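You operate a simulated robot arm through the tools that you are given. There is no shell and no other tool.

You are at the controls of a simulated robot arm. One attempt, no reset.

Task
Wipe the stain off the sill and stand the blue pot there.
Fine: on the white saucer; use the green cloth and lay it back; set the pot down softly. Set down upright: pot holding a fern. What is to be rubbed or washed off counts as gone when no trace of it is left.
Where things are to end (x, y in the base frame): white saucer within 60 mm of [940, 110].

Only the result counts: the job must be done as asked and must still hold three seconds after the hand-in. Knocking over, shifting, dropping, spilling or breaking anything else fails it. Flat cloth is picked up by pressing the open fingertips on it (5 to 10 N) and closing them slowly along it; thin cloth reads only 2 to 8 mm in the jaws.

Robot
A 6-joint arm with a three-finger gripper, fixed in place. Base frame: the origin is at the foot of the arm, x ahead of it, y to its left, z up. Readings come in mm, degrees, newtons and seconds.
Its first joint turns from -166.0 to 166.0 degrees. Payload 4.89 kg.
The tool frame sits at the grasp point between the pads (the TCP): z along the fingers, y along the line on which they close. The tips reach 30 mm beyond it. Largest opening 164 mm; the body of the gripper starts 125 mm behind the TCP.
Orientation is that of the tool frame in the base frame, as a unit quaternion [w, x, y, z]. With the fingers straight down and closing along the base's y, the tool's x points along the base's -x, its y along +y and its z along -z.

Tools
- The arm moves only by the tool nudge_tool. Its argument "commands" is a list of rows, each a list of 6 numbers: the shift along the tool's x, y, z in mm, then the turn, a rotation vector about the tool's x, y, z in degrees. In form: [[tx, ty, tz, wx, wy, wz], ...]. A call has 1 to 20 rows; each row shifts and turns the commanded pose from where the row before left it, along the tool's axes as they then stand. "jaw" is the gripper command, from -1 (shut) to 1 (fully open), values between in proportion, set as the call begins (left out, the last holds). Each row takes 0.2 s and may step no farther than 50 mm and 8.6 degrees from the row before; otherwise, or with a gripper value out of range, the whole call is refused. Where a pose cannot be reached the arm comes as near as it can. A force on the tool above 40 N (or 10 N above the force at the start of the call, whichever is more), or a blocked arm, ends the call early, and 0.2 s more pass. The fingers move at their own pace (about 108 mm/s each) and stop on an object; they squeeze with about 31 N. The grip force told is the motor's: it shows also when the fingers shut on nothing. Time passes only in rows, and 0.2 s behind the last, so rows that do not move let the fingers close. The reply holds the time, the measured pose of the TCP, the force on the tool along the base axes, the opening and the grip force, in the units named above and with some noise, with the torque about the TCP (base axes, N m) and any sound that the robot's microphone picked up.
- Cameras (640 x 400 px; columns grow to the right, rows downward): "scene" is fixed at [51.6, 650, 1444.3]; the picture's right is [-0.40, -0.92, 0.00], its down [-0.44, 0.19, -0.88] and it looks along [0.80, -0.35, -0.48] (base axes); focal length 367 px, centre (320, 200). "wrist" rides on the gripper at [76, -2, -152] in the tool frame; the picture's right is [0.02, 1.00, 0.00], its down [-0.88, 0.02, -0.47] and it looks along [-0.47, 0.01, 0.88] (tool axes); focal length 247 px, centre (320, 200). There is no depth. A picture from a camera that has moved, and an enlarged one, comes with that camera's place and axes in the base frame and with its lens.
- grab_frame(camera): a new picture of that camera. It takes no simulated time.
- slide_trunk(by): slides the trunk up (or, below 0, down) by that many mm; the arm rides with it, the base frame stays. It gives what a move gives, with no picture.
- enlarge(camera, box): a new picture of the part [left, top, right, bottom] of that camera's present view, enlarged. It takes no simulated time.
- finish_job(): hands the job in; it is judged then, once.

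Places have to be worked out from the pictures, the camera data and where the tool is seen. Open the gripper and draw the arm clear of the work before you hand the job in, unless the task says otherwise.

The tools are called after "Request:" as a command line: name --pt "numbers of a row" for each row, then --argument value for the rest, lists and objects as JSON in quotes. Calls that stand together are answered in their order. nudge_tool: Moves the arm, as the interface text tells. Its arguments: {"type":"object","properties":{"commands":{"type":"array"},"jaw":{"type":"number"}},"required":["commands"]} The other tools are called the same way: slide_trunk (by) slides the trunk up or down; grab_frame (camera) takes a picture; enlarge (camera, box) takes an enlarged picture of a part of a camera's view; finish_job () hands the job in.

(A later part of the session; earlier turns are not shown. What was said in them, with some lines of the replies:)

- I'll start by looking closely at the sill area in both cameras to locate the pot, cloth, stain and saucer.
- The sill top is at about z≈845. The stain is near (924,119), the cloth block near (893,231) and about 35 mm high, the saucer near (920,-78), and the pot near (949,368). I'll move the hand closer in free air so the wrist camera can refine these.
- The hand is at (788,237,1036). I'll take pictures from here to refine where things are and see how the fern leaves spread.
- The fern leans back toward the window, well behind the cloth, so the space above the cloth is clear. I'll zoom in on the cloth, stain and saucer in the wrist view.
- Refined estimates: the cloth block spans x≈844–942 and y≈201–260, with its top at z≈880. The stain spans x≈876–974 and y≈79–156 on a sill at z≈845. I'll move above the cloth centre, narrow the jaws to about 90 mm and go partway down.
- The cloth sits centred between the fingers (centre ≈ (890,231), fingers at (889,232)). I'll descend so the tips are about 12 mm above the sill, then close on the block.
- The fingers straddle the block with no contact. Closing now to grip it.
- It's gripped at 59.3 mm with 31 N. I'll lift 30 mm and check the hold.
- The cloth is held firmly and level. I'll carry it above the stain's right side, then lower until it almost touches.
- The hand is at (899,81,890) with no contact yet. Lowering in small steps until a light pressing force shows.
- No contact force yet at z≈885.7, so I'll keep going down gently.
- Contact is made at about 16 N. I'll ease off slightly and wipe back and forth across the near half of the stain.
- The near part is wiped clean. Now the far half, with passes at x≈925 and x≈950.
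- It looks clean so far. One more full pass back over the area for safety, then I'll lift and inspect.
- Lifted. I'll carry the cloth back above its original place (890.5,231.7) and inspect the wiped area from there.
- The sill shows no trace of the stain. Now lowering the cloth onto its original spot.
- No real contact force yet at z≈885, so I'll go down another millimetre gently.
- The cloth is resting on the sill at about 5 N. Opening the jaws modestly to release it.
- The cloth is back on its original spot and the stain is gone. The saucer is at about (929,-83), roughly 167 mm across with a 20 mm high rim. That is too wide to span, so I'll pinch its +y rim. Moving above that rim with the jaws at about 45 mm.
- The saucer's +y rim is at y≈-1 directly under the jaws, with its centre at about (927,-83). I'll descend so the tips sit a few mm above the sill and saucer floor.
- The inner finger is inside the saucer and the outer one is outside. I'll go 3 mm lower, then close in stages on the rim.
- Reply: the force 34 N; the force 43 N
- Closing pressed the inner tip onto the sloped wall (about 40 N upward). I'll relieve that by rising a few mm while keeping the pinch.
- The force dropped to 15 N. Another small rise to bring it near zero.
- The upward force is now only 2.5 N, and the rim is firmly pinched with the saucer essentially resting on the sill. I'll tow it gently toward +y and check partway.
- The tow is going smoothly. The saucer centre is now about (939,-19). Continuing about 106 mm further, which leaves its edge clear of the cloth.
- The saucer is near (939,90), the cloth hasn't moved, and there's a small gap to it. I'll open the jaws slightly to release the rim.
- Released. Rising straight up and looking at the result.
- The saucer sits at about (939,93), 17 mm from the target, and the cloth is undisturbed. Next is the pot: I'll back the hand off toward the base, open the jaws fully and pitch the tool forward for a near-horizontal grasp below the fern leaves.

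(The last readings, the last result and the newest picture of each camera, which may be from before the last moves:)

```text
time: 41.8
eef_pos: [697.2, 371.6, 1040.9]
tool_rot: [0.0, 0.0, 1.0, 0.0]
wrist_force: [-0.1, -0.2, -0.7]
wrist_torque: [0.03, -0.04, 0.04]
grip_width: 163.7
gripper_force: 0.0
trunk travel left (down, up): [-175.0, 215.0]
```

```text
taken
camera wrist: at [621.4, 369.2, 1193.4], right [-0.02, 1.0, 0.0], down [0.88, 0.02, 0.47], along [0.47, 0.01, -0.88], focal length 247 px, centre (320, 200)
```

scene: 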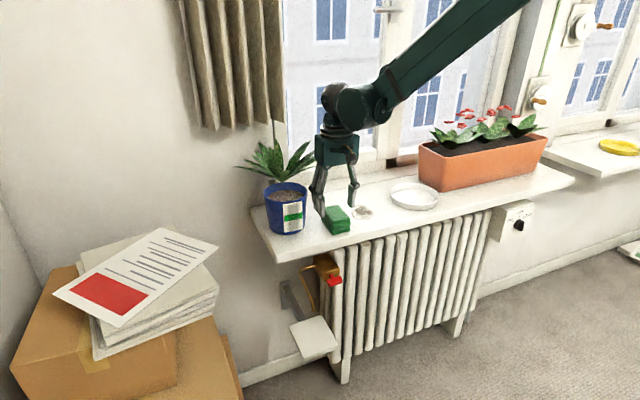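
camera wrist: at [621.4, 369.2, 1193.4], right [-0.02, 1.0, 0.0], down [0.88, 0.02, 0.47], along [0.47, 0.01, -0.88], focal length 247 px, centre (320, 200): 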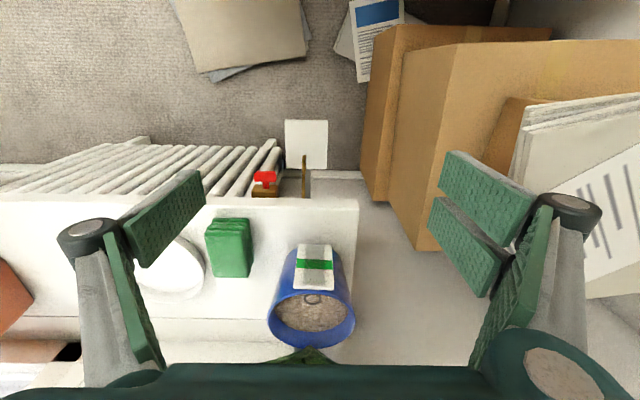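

The pot's rim is centred at about y≈366 with a diameter of about 131 mm. Now pitching the tool forward in two stages, starting with 30°.

Request:
nudge_tool --pt "0 0 0 0 -7.5 0" --pt "0 0 0 0 -7.5 0" --pt "0 0 0 0 -7.5 0" --pt "0 0 0 0 -7.5 0" --pt "0 0 0 0 0 0"

Request:
grab_frame --camera "wrist"

Request:
grab_frame --camera "scene"

```text
time: 43.0
eef_pos: [700.2, 367.3, 1043.1]
tool_rot: [0.26, -0.001, 0.966, 0.0]
wrist_force: [0.2, 0.6, 0.8]
wrist_torque: [0.01, -0.02, 0.0]
grip_width: 164.1
gripper_force: 0.1
trunk travel left (down, up): [-175.0, 215.0]
```

```text
taken
camera wrist: at [557.7, 366.1, 1135.4], right [-0.02, 1.0, -0.01], down [0.53, 0.02, 0.85], along [0.85, 0.01, -0.53], focal length 247 px, centre (320, 200)
```

wrist: 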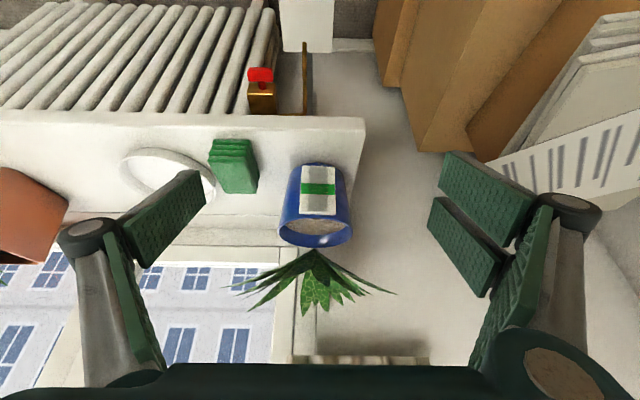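

```text
taken
```

scene: 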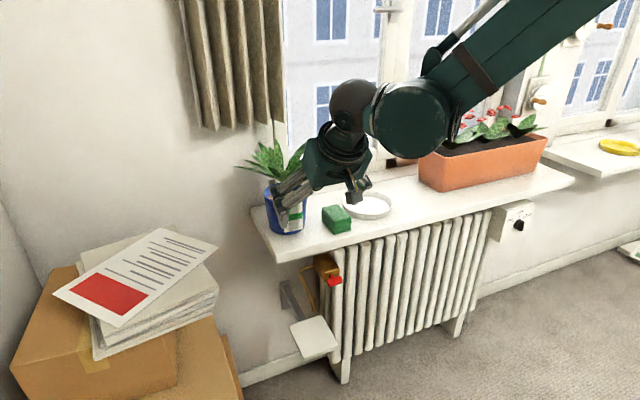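

The fern fans out entirely above the rim, so the pot's sides are free. Pitching another 30° so the fingers point forward and 30° down.

Request:
nudge_tool --pt "0 0 0 0 -7.5 0" --pt "0 0 0 0 -7.5 0" --pt "0 0 0 0 -7.5 0" --pt "0 0 0 0 -7.5 0" --pt "0 0 0 0 0 0"

Request:
grab_frame --camera "wrist"

Request:
grab_frame --camera "scene"

```text
time: 44.2
eef_pos: [699.7, 368.0, 1042.2]
tool_rot: [0.5, 0.0, 0.866, 0.0]
wrist_force: [-0.5, 0.0, 0.4]
wrist_torque: [-0.03, 0.0, -0.05]
grip_width: 163.8
gripper_force: 0.1
trunk travel left (down, up): [-175.0, 215.0]
```

```text
taken
camera wrist: at [529.9, 365.4, 1051.4], right [-0.01, 1.0, -0.02], down [0.03, 0.02, 1.0], along [1.0, 0.01, -0.03], focal length 247 px, centre (320, 200)
```

wrist: 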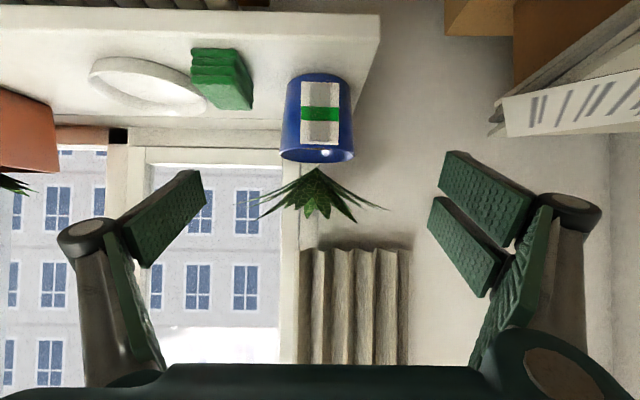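

```text
taken
```

scene: 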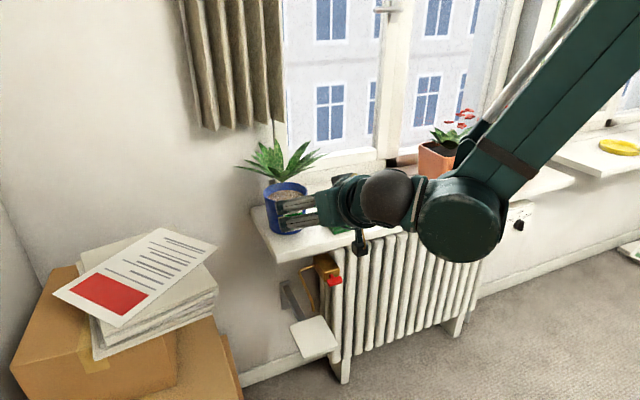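

The camera now looks level at the pot, which appears slightly to the −y side of the hand's centre. I'll zoom in to measure its edges accurately before approaching.

Request:
enlarge --camera "wrist" --box '[240, 50, 400, 230]'

Request:
enlarge --camera "scene" --box '[220, 120, 380, 260]'

```text
2.22 times, centred on (320, 140) of wrist
camera zoom: at [529.9, 365.4, 1051.4], right [-0.01, 1.0, -0.02], down [0.03, 0.02, 1.0], along [1.0, 0.01, -0.03], focal length 549 px, centre (320, 333)
```

zoom: 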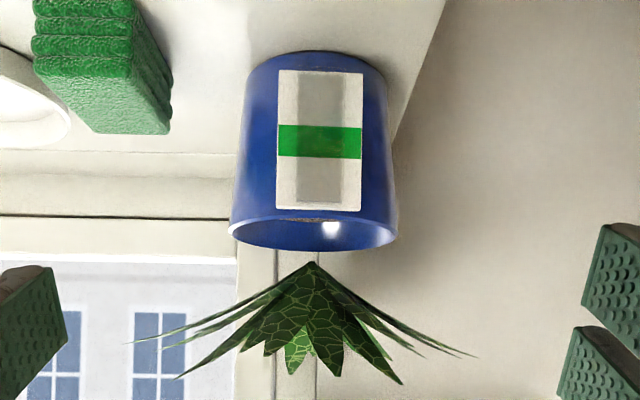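

```text
2.86 times, centred on (300, 190) of scene
camera zoom: at [51.6, 650.0, 1444.3], right [-0.4, -0.92, 0.0], down [-0.44, 0.19, -0.88], along [0.8, -0.35, -0.48], focal length 1048 px, centre (377, 229)
```

zoom: 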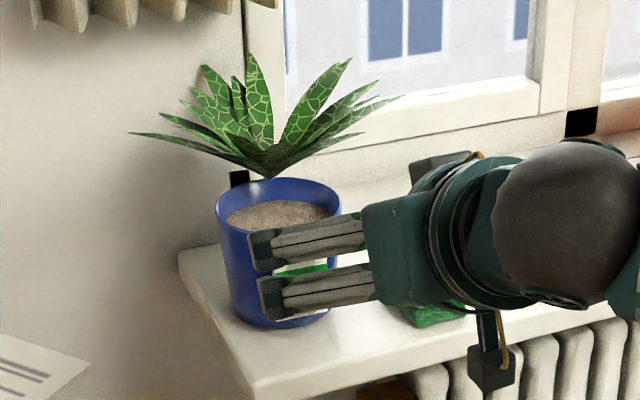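

The pot's axis is about 4 mm to −y of the hand's centreline, with its centre at about (947,364). I'll correct laterally and advance along the finger direction with the jaws wide open, stopping short for a check.

Request:
nudge_tool --pt "-10.9 -4.3 0 0 0 0" --pt "0 0 35 0 0 0" --pt "0 0 40 0 0 0" --pt "0 0 40 0 0 0" --pt "0 0 35 0 0 0" --pt "0 0 20 0 0 0" --pt "0 0 0 0 0 0"

Request:
grab_frame --camera "wrist"

Request:
enlarge --camera "scene" --box '[220, 120, 380, 260]'

```text
time: 45.8
eef_pos: [851.3, 365.2, 965.9]
tool_rot: [0.5, 0.0, 0.866, 0.0]
wrist_force: [-0.4, 0.4, -0.1]
wrist_torque: [-0.05, -0.01, -0.04]
grip_width: 164.1
gripper_force: 0.0
trunk travel left (down, up): [-175.0, 215.0]
```

```text
taken
camera wrist: at [682.0, 362.6, 976.1], right [-0.01, 1.0, -0.02], down [0.03, 0.02, 1.0], along [1.0, 0.01, -0.03], focal length 247 px, centre (320, 200)
```

wrist: 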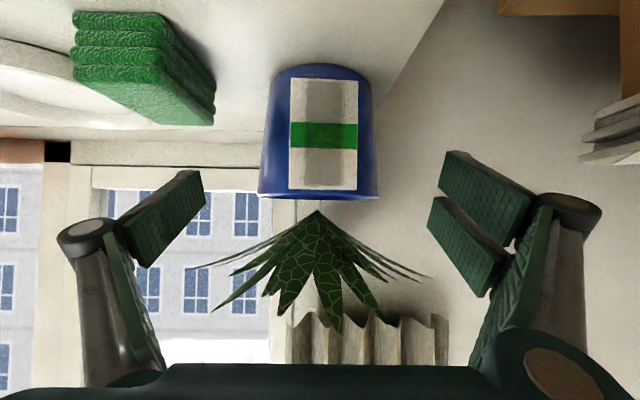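

```text
2.86 times, centred on (300, 190) of scene
camera zoom: at [51.6, 650.0, 1444.3], right [-0.4, -0.92, 0.0], down [-0.44, 0.19, -0.88], along [0.8, -0.35, -0.48], focal length 1048 px, centre (377, 229)
```

zoom: 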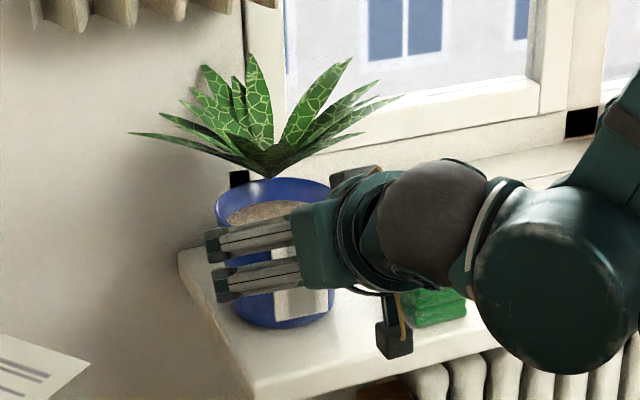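

The pot is centred between the open fingers, and all the leaves are above z≈980. Advancing the last 108 mm so the pads flank the pot at about mid-height (TCP ≈ (947,364,915)).

Request:
nudge_tool --pt "-1 0 27 0 0 0" --pt "-1 0 27 0 0 0" --pt "-1 0 27 0 0 0" --pt "-1 0 17 0 0 0" --pt "0 0 10 0 0 0" --pt "0 0 0 0 0 0"

Request:
grab_frame --camera "wrist"

Request:
enlarge --camera "scene" --box '[220, 120, 380, 260]'

```text
time: 47.2
eef_pos: [949.7, 364.2, 916.9]
tool_rot: [0.5, -0.001, 0.866, 0.001]
wrist_force: [0.8, 0.1, 0.8]
wrist_torque: [-0.04, -0.02, -0.02]
grip_width: 164.0
gripper_force: 0.0
trunk travel left (down, up): [-175.0, 215.0]
```

```text
taken
camera wrist: at [779.2, 361.4, 925.3], right [-0.01, 1.0, -0.02], down [0.03, 0.02, 1.0], along [1.0, 0.01, -0.03], focal length 247 px, centre (320, 200)
```

wrist: 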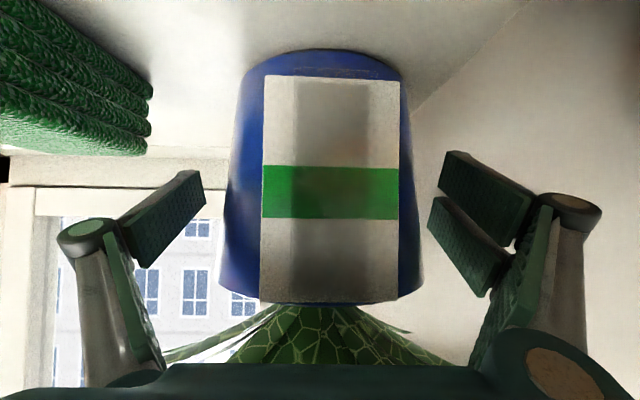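

```text
2.86 times, centred on (300, 190) of scene
camera zoom: at [51.6, 650.0, 1444.3], right [-0.4, -0.92, 0.0], down [-0.44, 0.19, -0.88], along [0.8, -0.35, -0.48], focal length 1048 px, centre (377, 229)
```

zoom: 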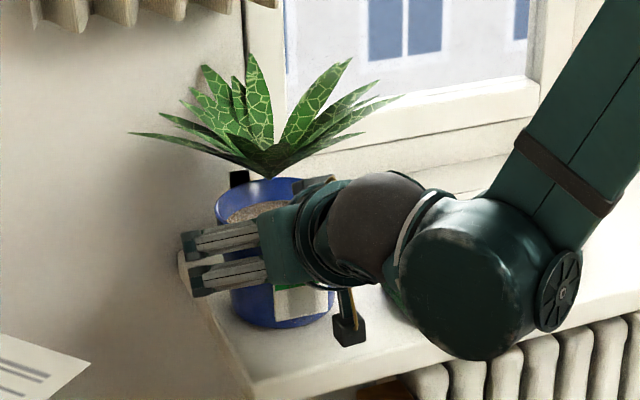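

No contact, and the pads flank the pot. Closing in stages to centre gently and then grip.

Request:
nudge_tool --pt "0 0 0 0 0 0" --pt "0 0 0 0 0 0" --jaw 0.56

Request:
nudge_tool --pt "0 0 0 0 0 0" --pt "0 0 0 0 0 0" --jaw 0.48

Request:
nudge_tool --pt "0 0 0 0 0 0" --pt "0 0 0 0 0 0" --pt "0 0 0 0 0 0" --jaw 0.2

Request:
grab_frame --camera "wrist"

Request:
enlarge --camera "scene" --box '[220, 120, 380, 260]'

```text
time: 47.8
eef_pos: [949.0, 363.3, 916.2]
tool_rot: [0.5, 0.0, 0.866, 0.0]
wrist_force: [-0.4, 0.7, -0.1]
wrist_torque: [0.0, -0.07, 0.03]
grip_width: 128.2
gripper_force: 0.1
trunk travel left (down, up): [-175.0, 215.0]
```

```text
time: 48.4
eef_pos: [948.5, 363.9, 916.1]
tool_rot: [0.499, -0.001, 0.867, 0.0]
wrist_force: [0.1, 3.2, 0.2]
wrist_torque: [-0.07, 0.04, -0.06]
grip_width: 122.6
gripper_force: 1.2
trunk travel left (down, up): [-175.0, 215.0]
```

```text
time: 49.2
eef_pos: [949.1, 363.5, 915.8]
tool_rot: [0.501, -0.002, 0.866, 0.001]
wrist_force: [-1.2, 2.7, 2.4]
wrist_torque: [-0.25, 0.08, -0.04]
grip_width: 122.1
gripper_force: 30.6
trunk travel left (down, up): [-175.0, 215.0]
```

```text
taken
camera wrist: at [778.8, 361.6, 925.5], right [-0.01, 1.0, -0.02], down [0.03, 0.02, 1.0], along [1.0, 0.01, -0.03], focal length 247 px, centre (320, 200)
```

wrist: 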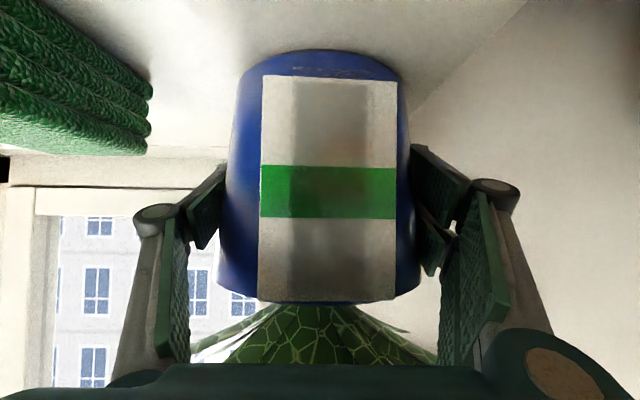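

```text
2.86 times, centred on (300, 190) of scene
camera zoom: at [51.6, 650.0, 1444.3], right [-0.4, -0.92, 0.0], down [-0.44, 0.19, -0.88], along [0.8, -0.35, -0.48], focal length 1048 px, centre (377, 229)
```

zoom: 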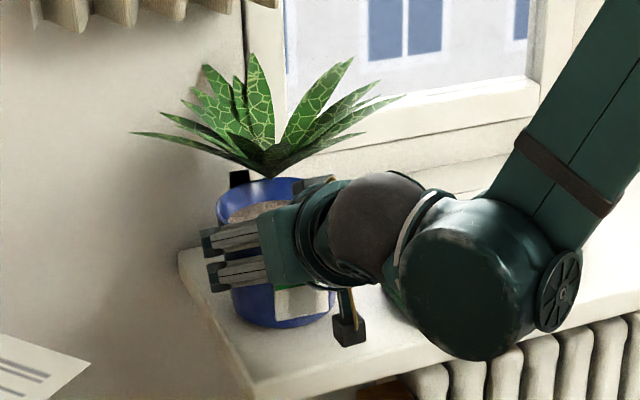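

The pot is gripped at 122 mm with 31 N. Lifting straight up slowly by a few mm to check the hold.

Request:
nudge_tool --pt "-0.87 0 -0.5 0 0 0" --pt "-1.73 0 -1 0 0 0" --pt "-2.6 0 -1.5 0 0 0" --pt "-3.46 0 -2 0 0 0" --pt "0 0 0 0 0 0" --pt "0 0 0 0 0 0"

Request:
grab_frame --camera "wrist"

Request:
enlarge --camera "scene" --box '[220, 120, 380, 260]'

```text
time: 50.6
eef_pos: [949.0, 361.8, 924.9]
tool_rot: [0.5, 0.0, 0.866, 0.0]
wrist_force: [1.0, -0.7, -8.9]
wrist_torque: [0.03, -0.05, 0.05]
grip_width: 122.0
gripper_force: 31.1
trunk travel left (down, up): [-175.0, 215.0]
```

```text
taken
camera wrist: at [778.6, 360.1, 934.9], right [-0.01, 1.0, -0.02], down [0.03, 0.02, 1.0], along [1.0, 0.01, -0.03], focal length 247 px, centre (320, 200)
```

wrist: 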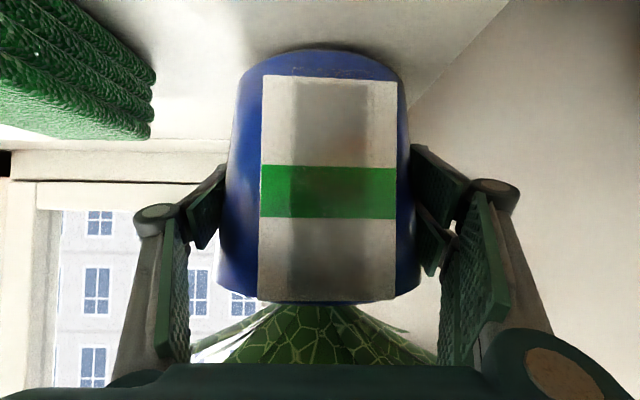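

```text
2.86 times, centred on (300, 190) of scene
camera zoom: at [51.6, 650.0, 1444.3], right [-0.4, -0.92, 0.0], down [-0.44, 0.19, -0.88], along [0.8, -0.35, -0.48], focal length 1048 px, centre (377, 229)
```

zoom: 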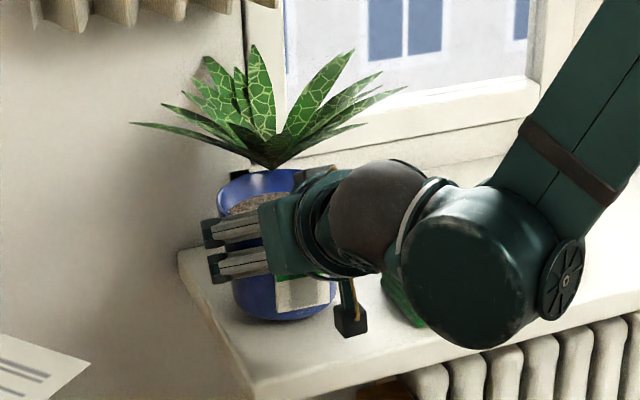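

The pot is held level (about 9 N weight, near-zero torque, and its view in the wrist camera is unchanged). I'll draw it slightly away from the window and curtain, then raise it so the base clears the cloth.

Request:
nudge_tool --pt "3 0 -5.2 0 0 0" --pt "6 0 -10.4 0 0 0" --pt "6 0 -10.4 0 0 0" --pt "6 0 -10.4 0 0 0" --pt "6 0 -10.4 0 0 0" --pt "3 0 -5.2 0 0 0" --pt "0 0 0 0 0 0" --pt "-5.2 0 -3 0 0 0" --pt "-10.4 0 -6 0 0 0" --pt "-10.4 0 -6 0 0 0" --pt "-10.4 0 -6 0 0 0" --pt "-10.4 0 -6 0 0 0" --pt "-10.4 0 -6 0 0 0" --pt "-3.46 0 -2 0 0 0" --pt "0 0 0 0 0 0"

Request:
grab_frame --camera "wrist"

Request:
grab_frame --camera "scene"

```text
time: 53.8
eef_pos: [889.4, 363.9, 994.8]
tool_rot: [0.5, -0.001, 0.866, 0.0]
wrist_force: [0.0, -0.2, -7.9]
wrist_torque: [0.0, -0.03, 0.04]
grip_width: 121.9
gripper_force: 31.0
trunk travel left (down, up): [-175.0, 215.0]
```

```text
taken
camera wrist: at [719.2, 360.7, 1005.0], right [-0.01, 1.0, -0.02], down [0.03, 0.02, 1.0], along [1.0, 0.01, -0.03], focal length 247 px, centre (320, 200)
```

wrist: 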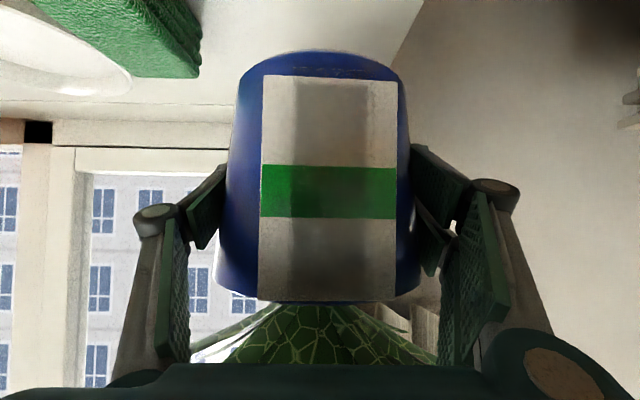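

```text
taken
```

scene: 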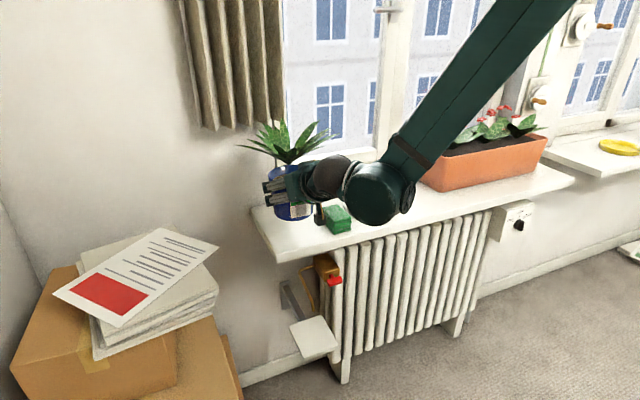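

The pot is steady, with its base at about z≈924, above the cloth's top. Carrying it sideways to y≈93 in line with the saucer.

Request:
nudge_tool --pt "0 -6 0 0 0 0" --pt "0 -14 0 0 0 0" --pt "0 -20 0 0 0 0" --pt "0 -20 0 0 0 0" --pt "0 -20 0 0 0 0" --pt "0 -20 0 0 0 0" --pt "0 -20 0 0 0 0" --pt "0 -20 0 0 0 0" --pt "0 -20 0 0 0 0" --pt "0 -20 0 0 0 0" --pt "0 -20 0 0 0 0" --pt "0 -20 0 0 0 0" --pt "0 -20 0 0 0 0" --pt "0 -14 0 0 0 0" --pt "0 -10 0 0 0 0" --pt "0 -6 0 0 0 0" --pt "0 0 0 0 0 0"

Request:
grab_frame --camera "wrist"

Request:
grab_frame --camera "scene"

Request:
enlarge --camera "scene" --box '[270, 80, 450, 240]'

```text
time: 57.4
eef_pos: [890.0, 92.9, 994.8]
tool_rot: [0.5, 0.0, 0.866, 0.0]
wrist_force: [0.3, -0.2, -8.4]
wrist_torque: [0.0, -0.05, 0.0]
grip_width: 121.4
gripper_force: 30.7
trunk travel left (down, up): [-175.0, 215.0]
```

```text
taken
camera wrist: at [719.6, 90.4, 1005.2], right [-0.01, 1.0, -0.02], down [0.03, 0.02, 1.0], along [1.0, 0.01, -0.03], focal length 247 px, centre (320, 200)
```

wrist: 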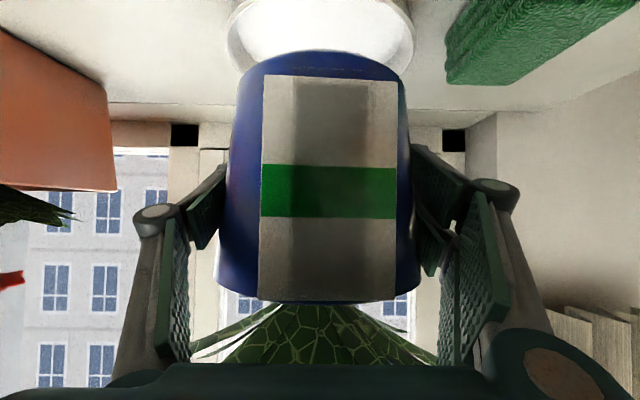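

```text
taken
```

scene: 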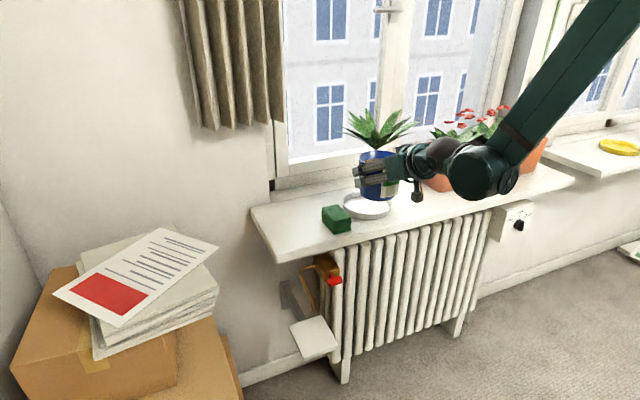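

```text
2.50 times, centred on (360, 160) of scene
camera zoom: at [51.6, 650.0, 1444.3], right [-0.4, -0.92, 0.0], down [-0.44, 0.19, -0.88], along [0.8, -0.35, -0.48], focal length 917 px, centre (220, 300)
```

zoom: 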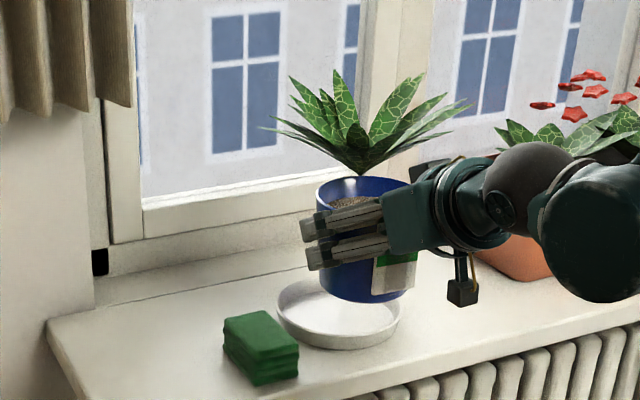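

The pot and saucer line up in y (saucer ≈92, hand ≈93). Moving forward 50 mm to centre the pot over the saucer, then partway down.

Request:
nudge_tool --pt "-3 0 5.2 0 0 0" --pt "-6 0 10.4 0 0 0" --pt "-6 0 10.4 0 0 0" --pt "-6 0 10.4 0 0 0" --pt "-4 0 6.9 0 0 0" --pt "0 0 0 0 0 0" --pt "4.3 0 2.5 0 0 0" --pt "8.66 0 5 0 0 0" --pt "8.66 0 5 0 0 0" --pt "8.66 0 5 0 0 0" --pt "6.1 0 3.5 0 0 0" --pt "4.3 0 2.5 0 0 0" --pt "0 0 0 0 0 0"

Request:
grab_frame --camera "wrist"

Request:
enlarge --camera "scene" --box '[270, 100, 450, 240]'

```text
time: 60.2
eef_pos: [937.7, 93.8, 947.7]
tool_rot: [0.5, -0.001, 0.866, 0.001]
wrist_force: [-0.8, 0.0, -9.3]
wrist_torque: [-0.01, -0.05, -0.04]
grip_width: 122.0
gripper_force: 30.5
trunk travel left (down, up): [-175.0, 215.0]
```

```text
taken
camera wrist: at [767.6, 91.0, 958.1], right [-0.01, 1.0, -0.02], down [0.03, 0.02, 1.0], along [1.0, 0.01, -0.03], focal length 247 px, centre (320, 200)
```

wrist: 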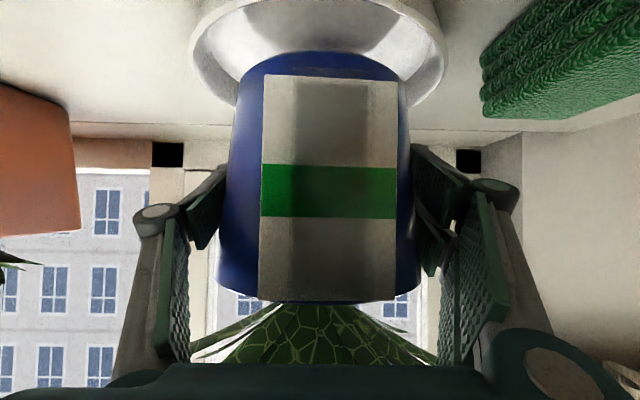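

```text
2.86 times, centred on (360, 170) of scene
camera zoom: at [51.6, 650.0, 1444.3], right [-0.4, -0.92, 0.0], down [-0.44, 0.19, -0.88], along [0.8, -0.35, -0.48], focal length 1048 px, centre (206, 286)
```

zoom: 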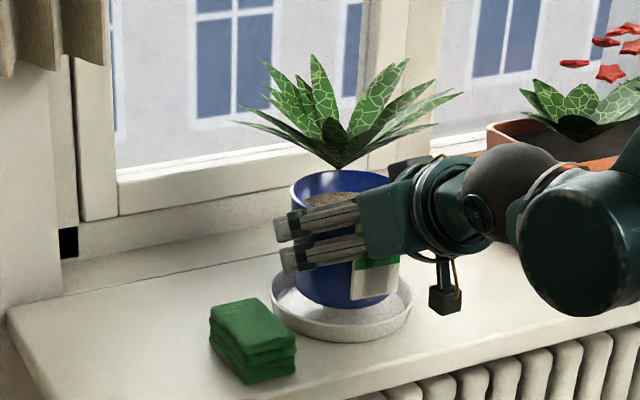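

The pot is concentric with the saucer to within a few mm, with its base about 25 mm above it. Continuing down slowly.

Request:
nudge_tool --pt "3.46 0 2 0 0 0" --pt "3.46 0 2 0 0 0" --pt "3.46 0 2 0 0 0" --pt "2.6 0 1.5 0 0 0" --pt "1.73 0 1 0 0 0" --pt "0 0 0 0 0 0"

Request:
enlarge --camera "scene" --box '[310, 150, 430, 240]'

Request:
grab_frame --camera "wrist"

```text
time: 61.6
eef_pos: [938.7, 93.6, 931.3]
tool_rot: [0.499, 0.0, 0.866, 0.0]
wrist_force: [-0.6, -0.2, -8.3]
wrist_torque: [0.0, -0.08, 0.0]
grip_width: 121.6
gripper_force: 31.2
trunk travel left (down, up): [-175.0, 215.0]
```

```text
4.44 times, centred on (370, 195) of scene
camera zoom: at [51.6, 650.0, 1444.3], right [-0.4, -0.92, 0.0], down [-0.44, 0.19, -0.88], along [0.8, -0.35, -0.48], focal length 1631 px, centre (98, 222)
```

zoom: 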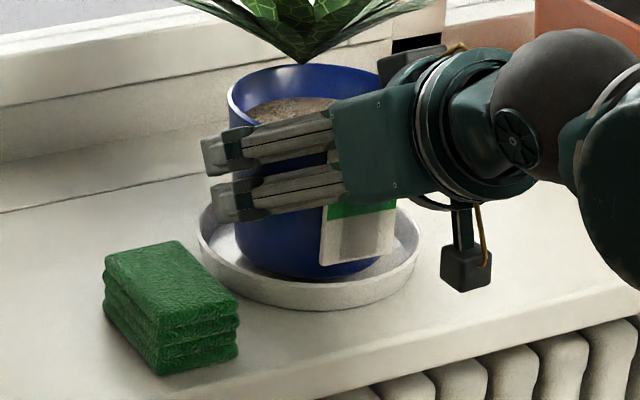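

```text
taken
camera wrist: at [769.1, 91.1, 940.9], right [-0.01, 1.0, -0.02], down [0.03, 0.02, 1.0], along [1.0, 0.01, -0.03], focal length 247 px, centre (320, 200)
```

wrist: 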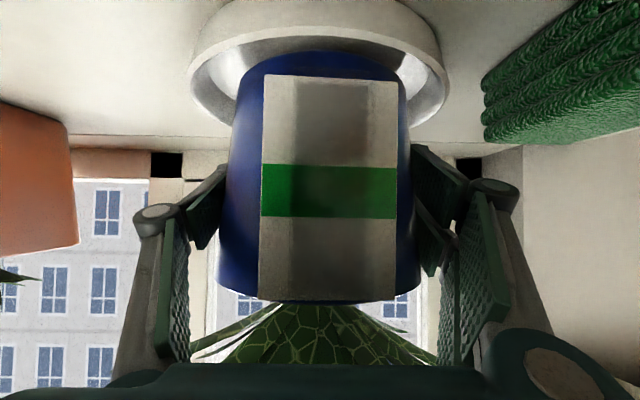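

Clear all round, with the pot's base now about 10 mm above the floor of the saucer. Lowering in 1 mm steps.

Request:
nudge_tool --pt "0.87 0 0.5 0 0 0" --pt "0.87 0 0.5 0 0 0" --pt "0.87 0 0.5 0 0 0" --pt "0.87 0 0.5 0 0 0" --pt "0.87 0 0.5 0 0 0" --pt "0 0 0 0 0 0"

```text
time: 63.0
eef_pos: [939.8, 93.3, 926.3]
tool_rot: [0.501, 0.0, 0.866, 0.0]
wrist_force: [0.3, 0.1, -9.0]
wrist_torque: [0.0, -0.06, 0.02]
grip_width: 122.0
gripper_force: 31.1
trunk travel left (down, up): [-175.0, 215.0]
```

Still fully carried (−9 N) at z≈926. Continuing down in finer steps.

Request:
nudge_tool --pt "0.6 0 0.35 0 0 0" --pt "0.6 0 0.35 0 0 0" --pt "0.6 0 0.35 0 0 0" --pt "0.6 0 0.35 0 0 0" --pt "0 0 0 0 0 0"

```text
time: 64.2
eef_pos: [938.9, 94.3, 923.6]
tool_rot: [0.5, -0.001, 0.866, 0.001]
wrist_force: [-0.1, 0.5, -8.7]
wrist_torque: [0.02, -0.09, 0.02]
grip_width: 121.4
gripper_force: 30.7
trunk travel left (down, up): [-175.0, 215.0]
```

No contact yet at z≈923.6, so I'll keep lowering at the same slow pace.

Request:
nudge_tool --pt "0.6 0 0.35 0 0 0" --pt "0.6 0 0.35 0 0 0" --pt "0.6 0 0.35 0 0 0" --pt "0 0 0 0 0 0"

```text
time: 65.2
eef_pos: [938.6, 94.5, 921.3]
tool_rot: [0.5, -0.001, 0.866, 0.001]
wrist_force: [4.3, 1.0, 2.8]
wrist_torque: [-0.53, -0.18, 0.22]
grip_width: 121.9
gripper_force: 31.2
trunk travel left (down, up): [-175.0, 215.0]
```

Contact: the load went from −8.7 N to +2.8 N, so the pot now rests on the saucer. Checking the view before releasing.

Request:
enlarge --camera "scene" --box '[310, 150, 430, 240]'

Request:
grab_frame --camera "wrist"

```text
4.44 times, centred on (370, 195) of scene
camera zoom: at [51.6, 650.0, 1444.3], right [-0.4, -0.92, 0.0], down [-0.44, 0.19, -0.88], along [0.8, -0.35, -0.48], focal length 1631 px, centre (98, 222)
```

zoom: 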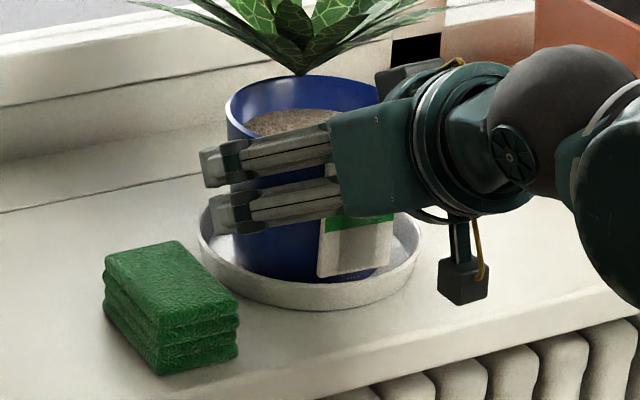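

```text
taken
camera wrist: at [768.8, 92.2, 931.9], right [-0.01, 1.0, -0.02], down [0.03, 0.02, 1.0], along [1.0, 0.01, -0.03], focal length 247 px, centre (320, 200)
```

wrist: 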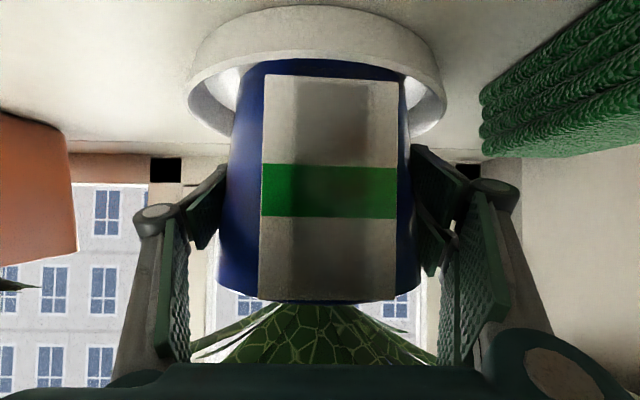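

The pot stands inside the saucer, upright. Releasing in small stages.

Request:
nudge_tool --pt "0 0 0 0 0 0" --pt "0 0 0 0 0 0" --jaw 0.52

Request:
nudge_tool --pt "0 0 0 0 0 0" --pt "0 0 0 0 0 0" --jaw 0.9

Request:
grab_frame --camera "wrist"

Request:
enlarge --camera "scene" --box '[310, 150, 430, 240]'

```text
time: 65.8
eef_pos: [938.8, 95.5, 921.3]
tool_rot: [0.5, 0.0, 0.866, 0.0]
wrist_force: [0.0, -0.1, 0.4]
wrist_torque: [0.01, -0.01, 0.01]
grip_width: 124.5
gripper_force: 0.0
trunk travel left (down, up): [-175.0, 215.0]
```

```text
time: 66.4
eef_pos: [937.7, 95.0, 922.6]
tool_rot: [0.5, 0.001, 0.866, -0.001]
wrist_force: [0.1, 0.8, -0.2]
wrist_torque: [-0.01, 0.0, -0.01]
grip_width: 155.7
gripper_force: 0.0
trunk travel left (down, up): [-175.0, 215.0]
```

```text
taken
camera wrist: at [768.5, 92.2, 931.8], right [-0.01, 1.0, -0.02], down [0.03, 0.02, 1.0], along [1.0, 0.01, -0.03], focal length 247 px, centre (320, 200)
```

wrist: 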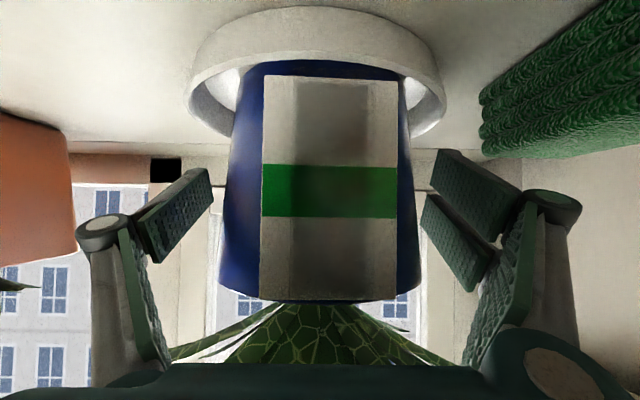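

```text
4.44 times, centred on (370, 195) of scene
camera zoom: at [51.6, 650.0, 1444.3], right [-0.4, -0.92, 0.0], down [-0.44, 0.19, -0.88], along [0.8, -0.35, -0.48], focal length 1631 px, centre (98, 222)
```

zoom: 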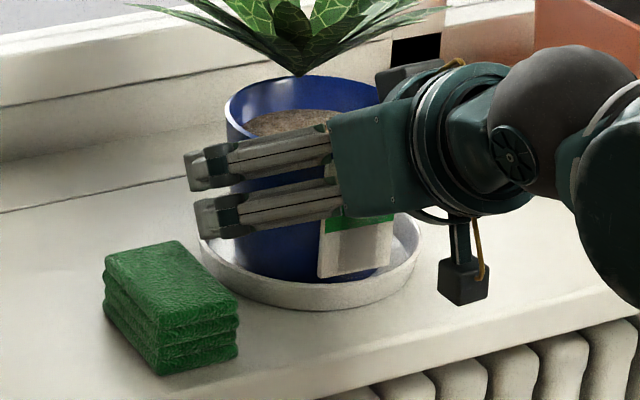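

Released and the pot stands upright. Withdrawing straight back along the fingers.

Request:
nudge_tool --pt "0 0 -15 0 0 0" --pt "0 0 -30 0 0 0" --pt "0 0 -40 0 0 0" --pt "0 0 -40 0 0 0" --pt "0 0 -40 0 0 0" --pt "0 0 -40 0 0 0" --pt "0 0 -40 0 0 0" --pt "0 0 -40 0 0 0" --pt "0 0 0 0 0 0"

Request:
grab_frame --camera "wrist"

Request:
grab_frame --camera "scene"

Request:
enlarge --camera "scene" --box '[270, 90, 450, 250]'

```text
time: 68.4
eef_pos: [691.9, 92.2, 1063.1]
tool_rot: [0.5, -0.001, 0.866, 0.0]
wrist_force: [-1.3, -1.1, -0.9]
wrist_torque: [0.04, -0.06, 0.02]
grip_width: 155.7
gripper_force: 0.5
trunk travel left (down, up): [-175.0, 215.0]
```

```text
taken
camera wrist: at [521.6, 90.8, 1072.4], right [-0.01, 1.0, -0.02], down [0.03, 0.02, 1.0], along [1.0, 0.01, -0.03], focal length 247 px, centre (320, 200)
```

wrist: 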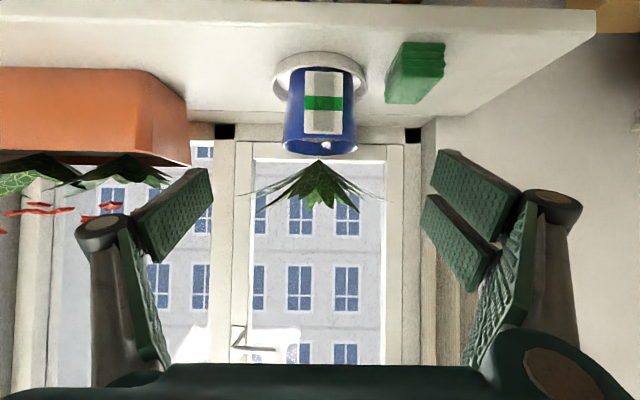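

```text
taken
```

scene: 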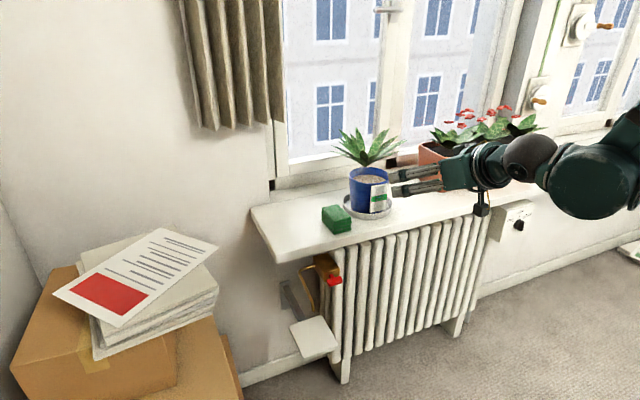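

```text
2.50 times, centred on (360, 170) of scene
camera zoom: at [51.6, 650.0, 1444.3], right [-0.4, -0.92, 0.0], down [-0.44, 0.19, -0.88], along [0.8, -0.35, -0.48], focal length 917 px, centre (220, 275)
```

zoom: 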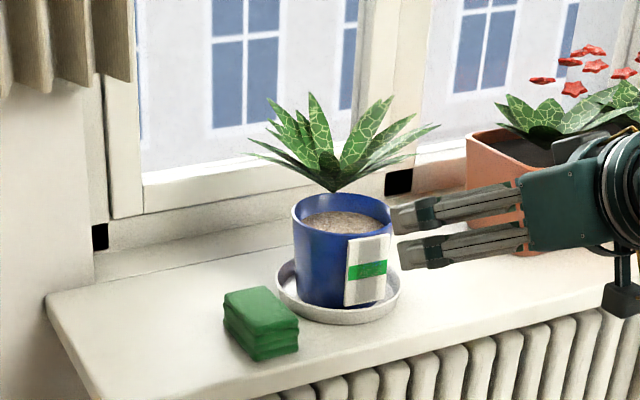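

The pot stands upright in the saucer and the cloth is in place. A close look at the pot and saucer from both cameras before handing in.

Request:
enlarge --camera "wrist" --box '[230, 20, 470, 220]'

Request:
enlarge --camera "scene" --box '[310, 150, 430, 240]'

```text
2.00 times, centred on (350, 120) of wrist
camera zoom: at [521.6, 90.8, 1072.4], right [-0.01, 1.0, -0.02], down [0.03, 0.02, 1.0], along [1.0, 0.01, -0.03], focal length 494 px, centre (260, 360)
```

zoom: 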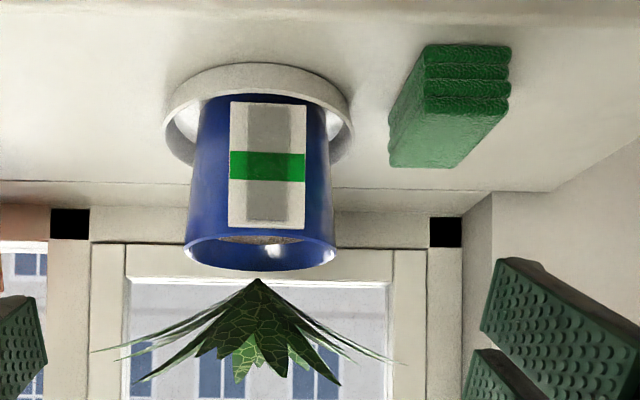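

```text
4.44 times, centred on (370, 195) of scene
camera zoom: at [51.6, 650.0, 1444.3], right [-0.4, -0.92, 0.0], down [-0.44, 0.19, -0.88], along [0.8, -0.35, -0.48], focal length 1631 px, centre (98, 222)
```

zoom: 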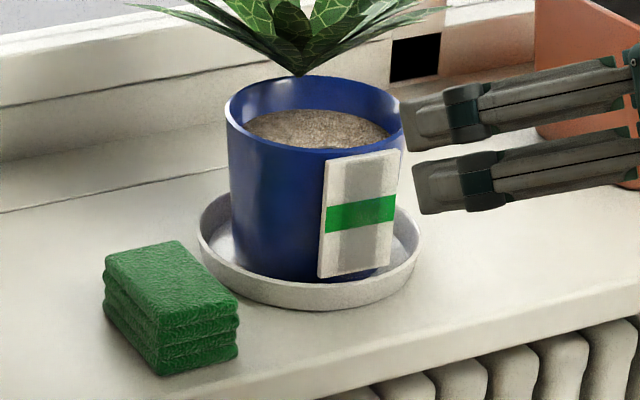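

Everything looks right: the pot is centred and upright on the saucer, the sill is clean and the cloth is back. I'll pull the arm a bit farther away before handing in.

Request:
nudge_tool --pt "0 0 -40 0 0 0" --pt "0 0 -40 0 0 0" --pt "0 0 -20 0 0 0" --pt "0 0 0 0 0 0"

Request:
grab_frame --camera "scene"

```text
time: 69.4
eef_pos: [605.4, 90.7, 1112.7]
tool_rot: [0.5, -0.001, 0.866, 0.001]
wrist_force: [-0.9, -0.4, 1.2]
wrist_torque: [0.01, -0.05, 0.04]
grip_width: 155.7
gripper_force: 0.3
trunk travel left (down, up): [-175.0, 215.0]
```

```text
taken
```

scene: 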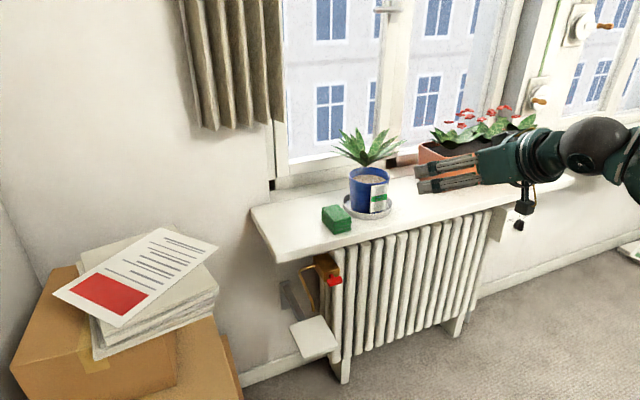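

The arm is clear, the gripper is open, and the scene is stable with everything in place. Handing in the job.

Request:
finish_job

```text
The job is handed in.
```

The sill is wiped, and the blue pot with its fern is standing upright on the white saucer where the stain was. I've handed the job in; I haven't seen the verdict.

- **Stain:** I went over the whole area with the green cloth. The pictures taken afterwards, before the saucer covered the spot, showed no trace left.
- **Cloth:** it is back on its original spot, to within a couple of millimetres.
- **Saucer:** it was too wide to grip across, so I pinched its rim and slid it along the sill. It ended at about (939, 93), roughly 17 mm from the target.
- **Rim force:** while I was closing on the rim, the force on the tool briefly reached about 41 N. I eased off straight away, and the saucer looked undamaged.
- **Pot:** I gripped it by the sides below the leaves and lowered it in small steps until it rested lightly on the saucer. It stood upright and centred after I let go.

The pictures show nothing else moved or knocked over. The gripper is open and the arm is clear of the sill.
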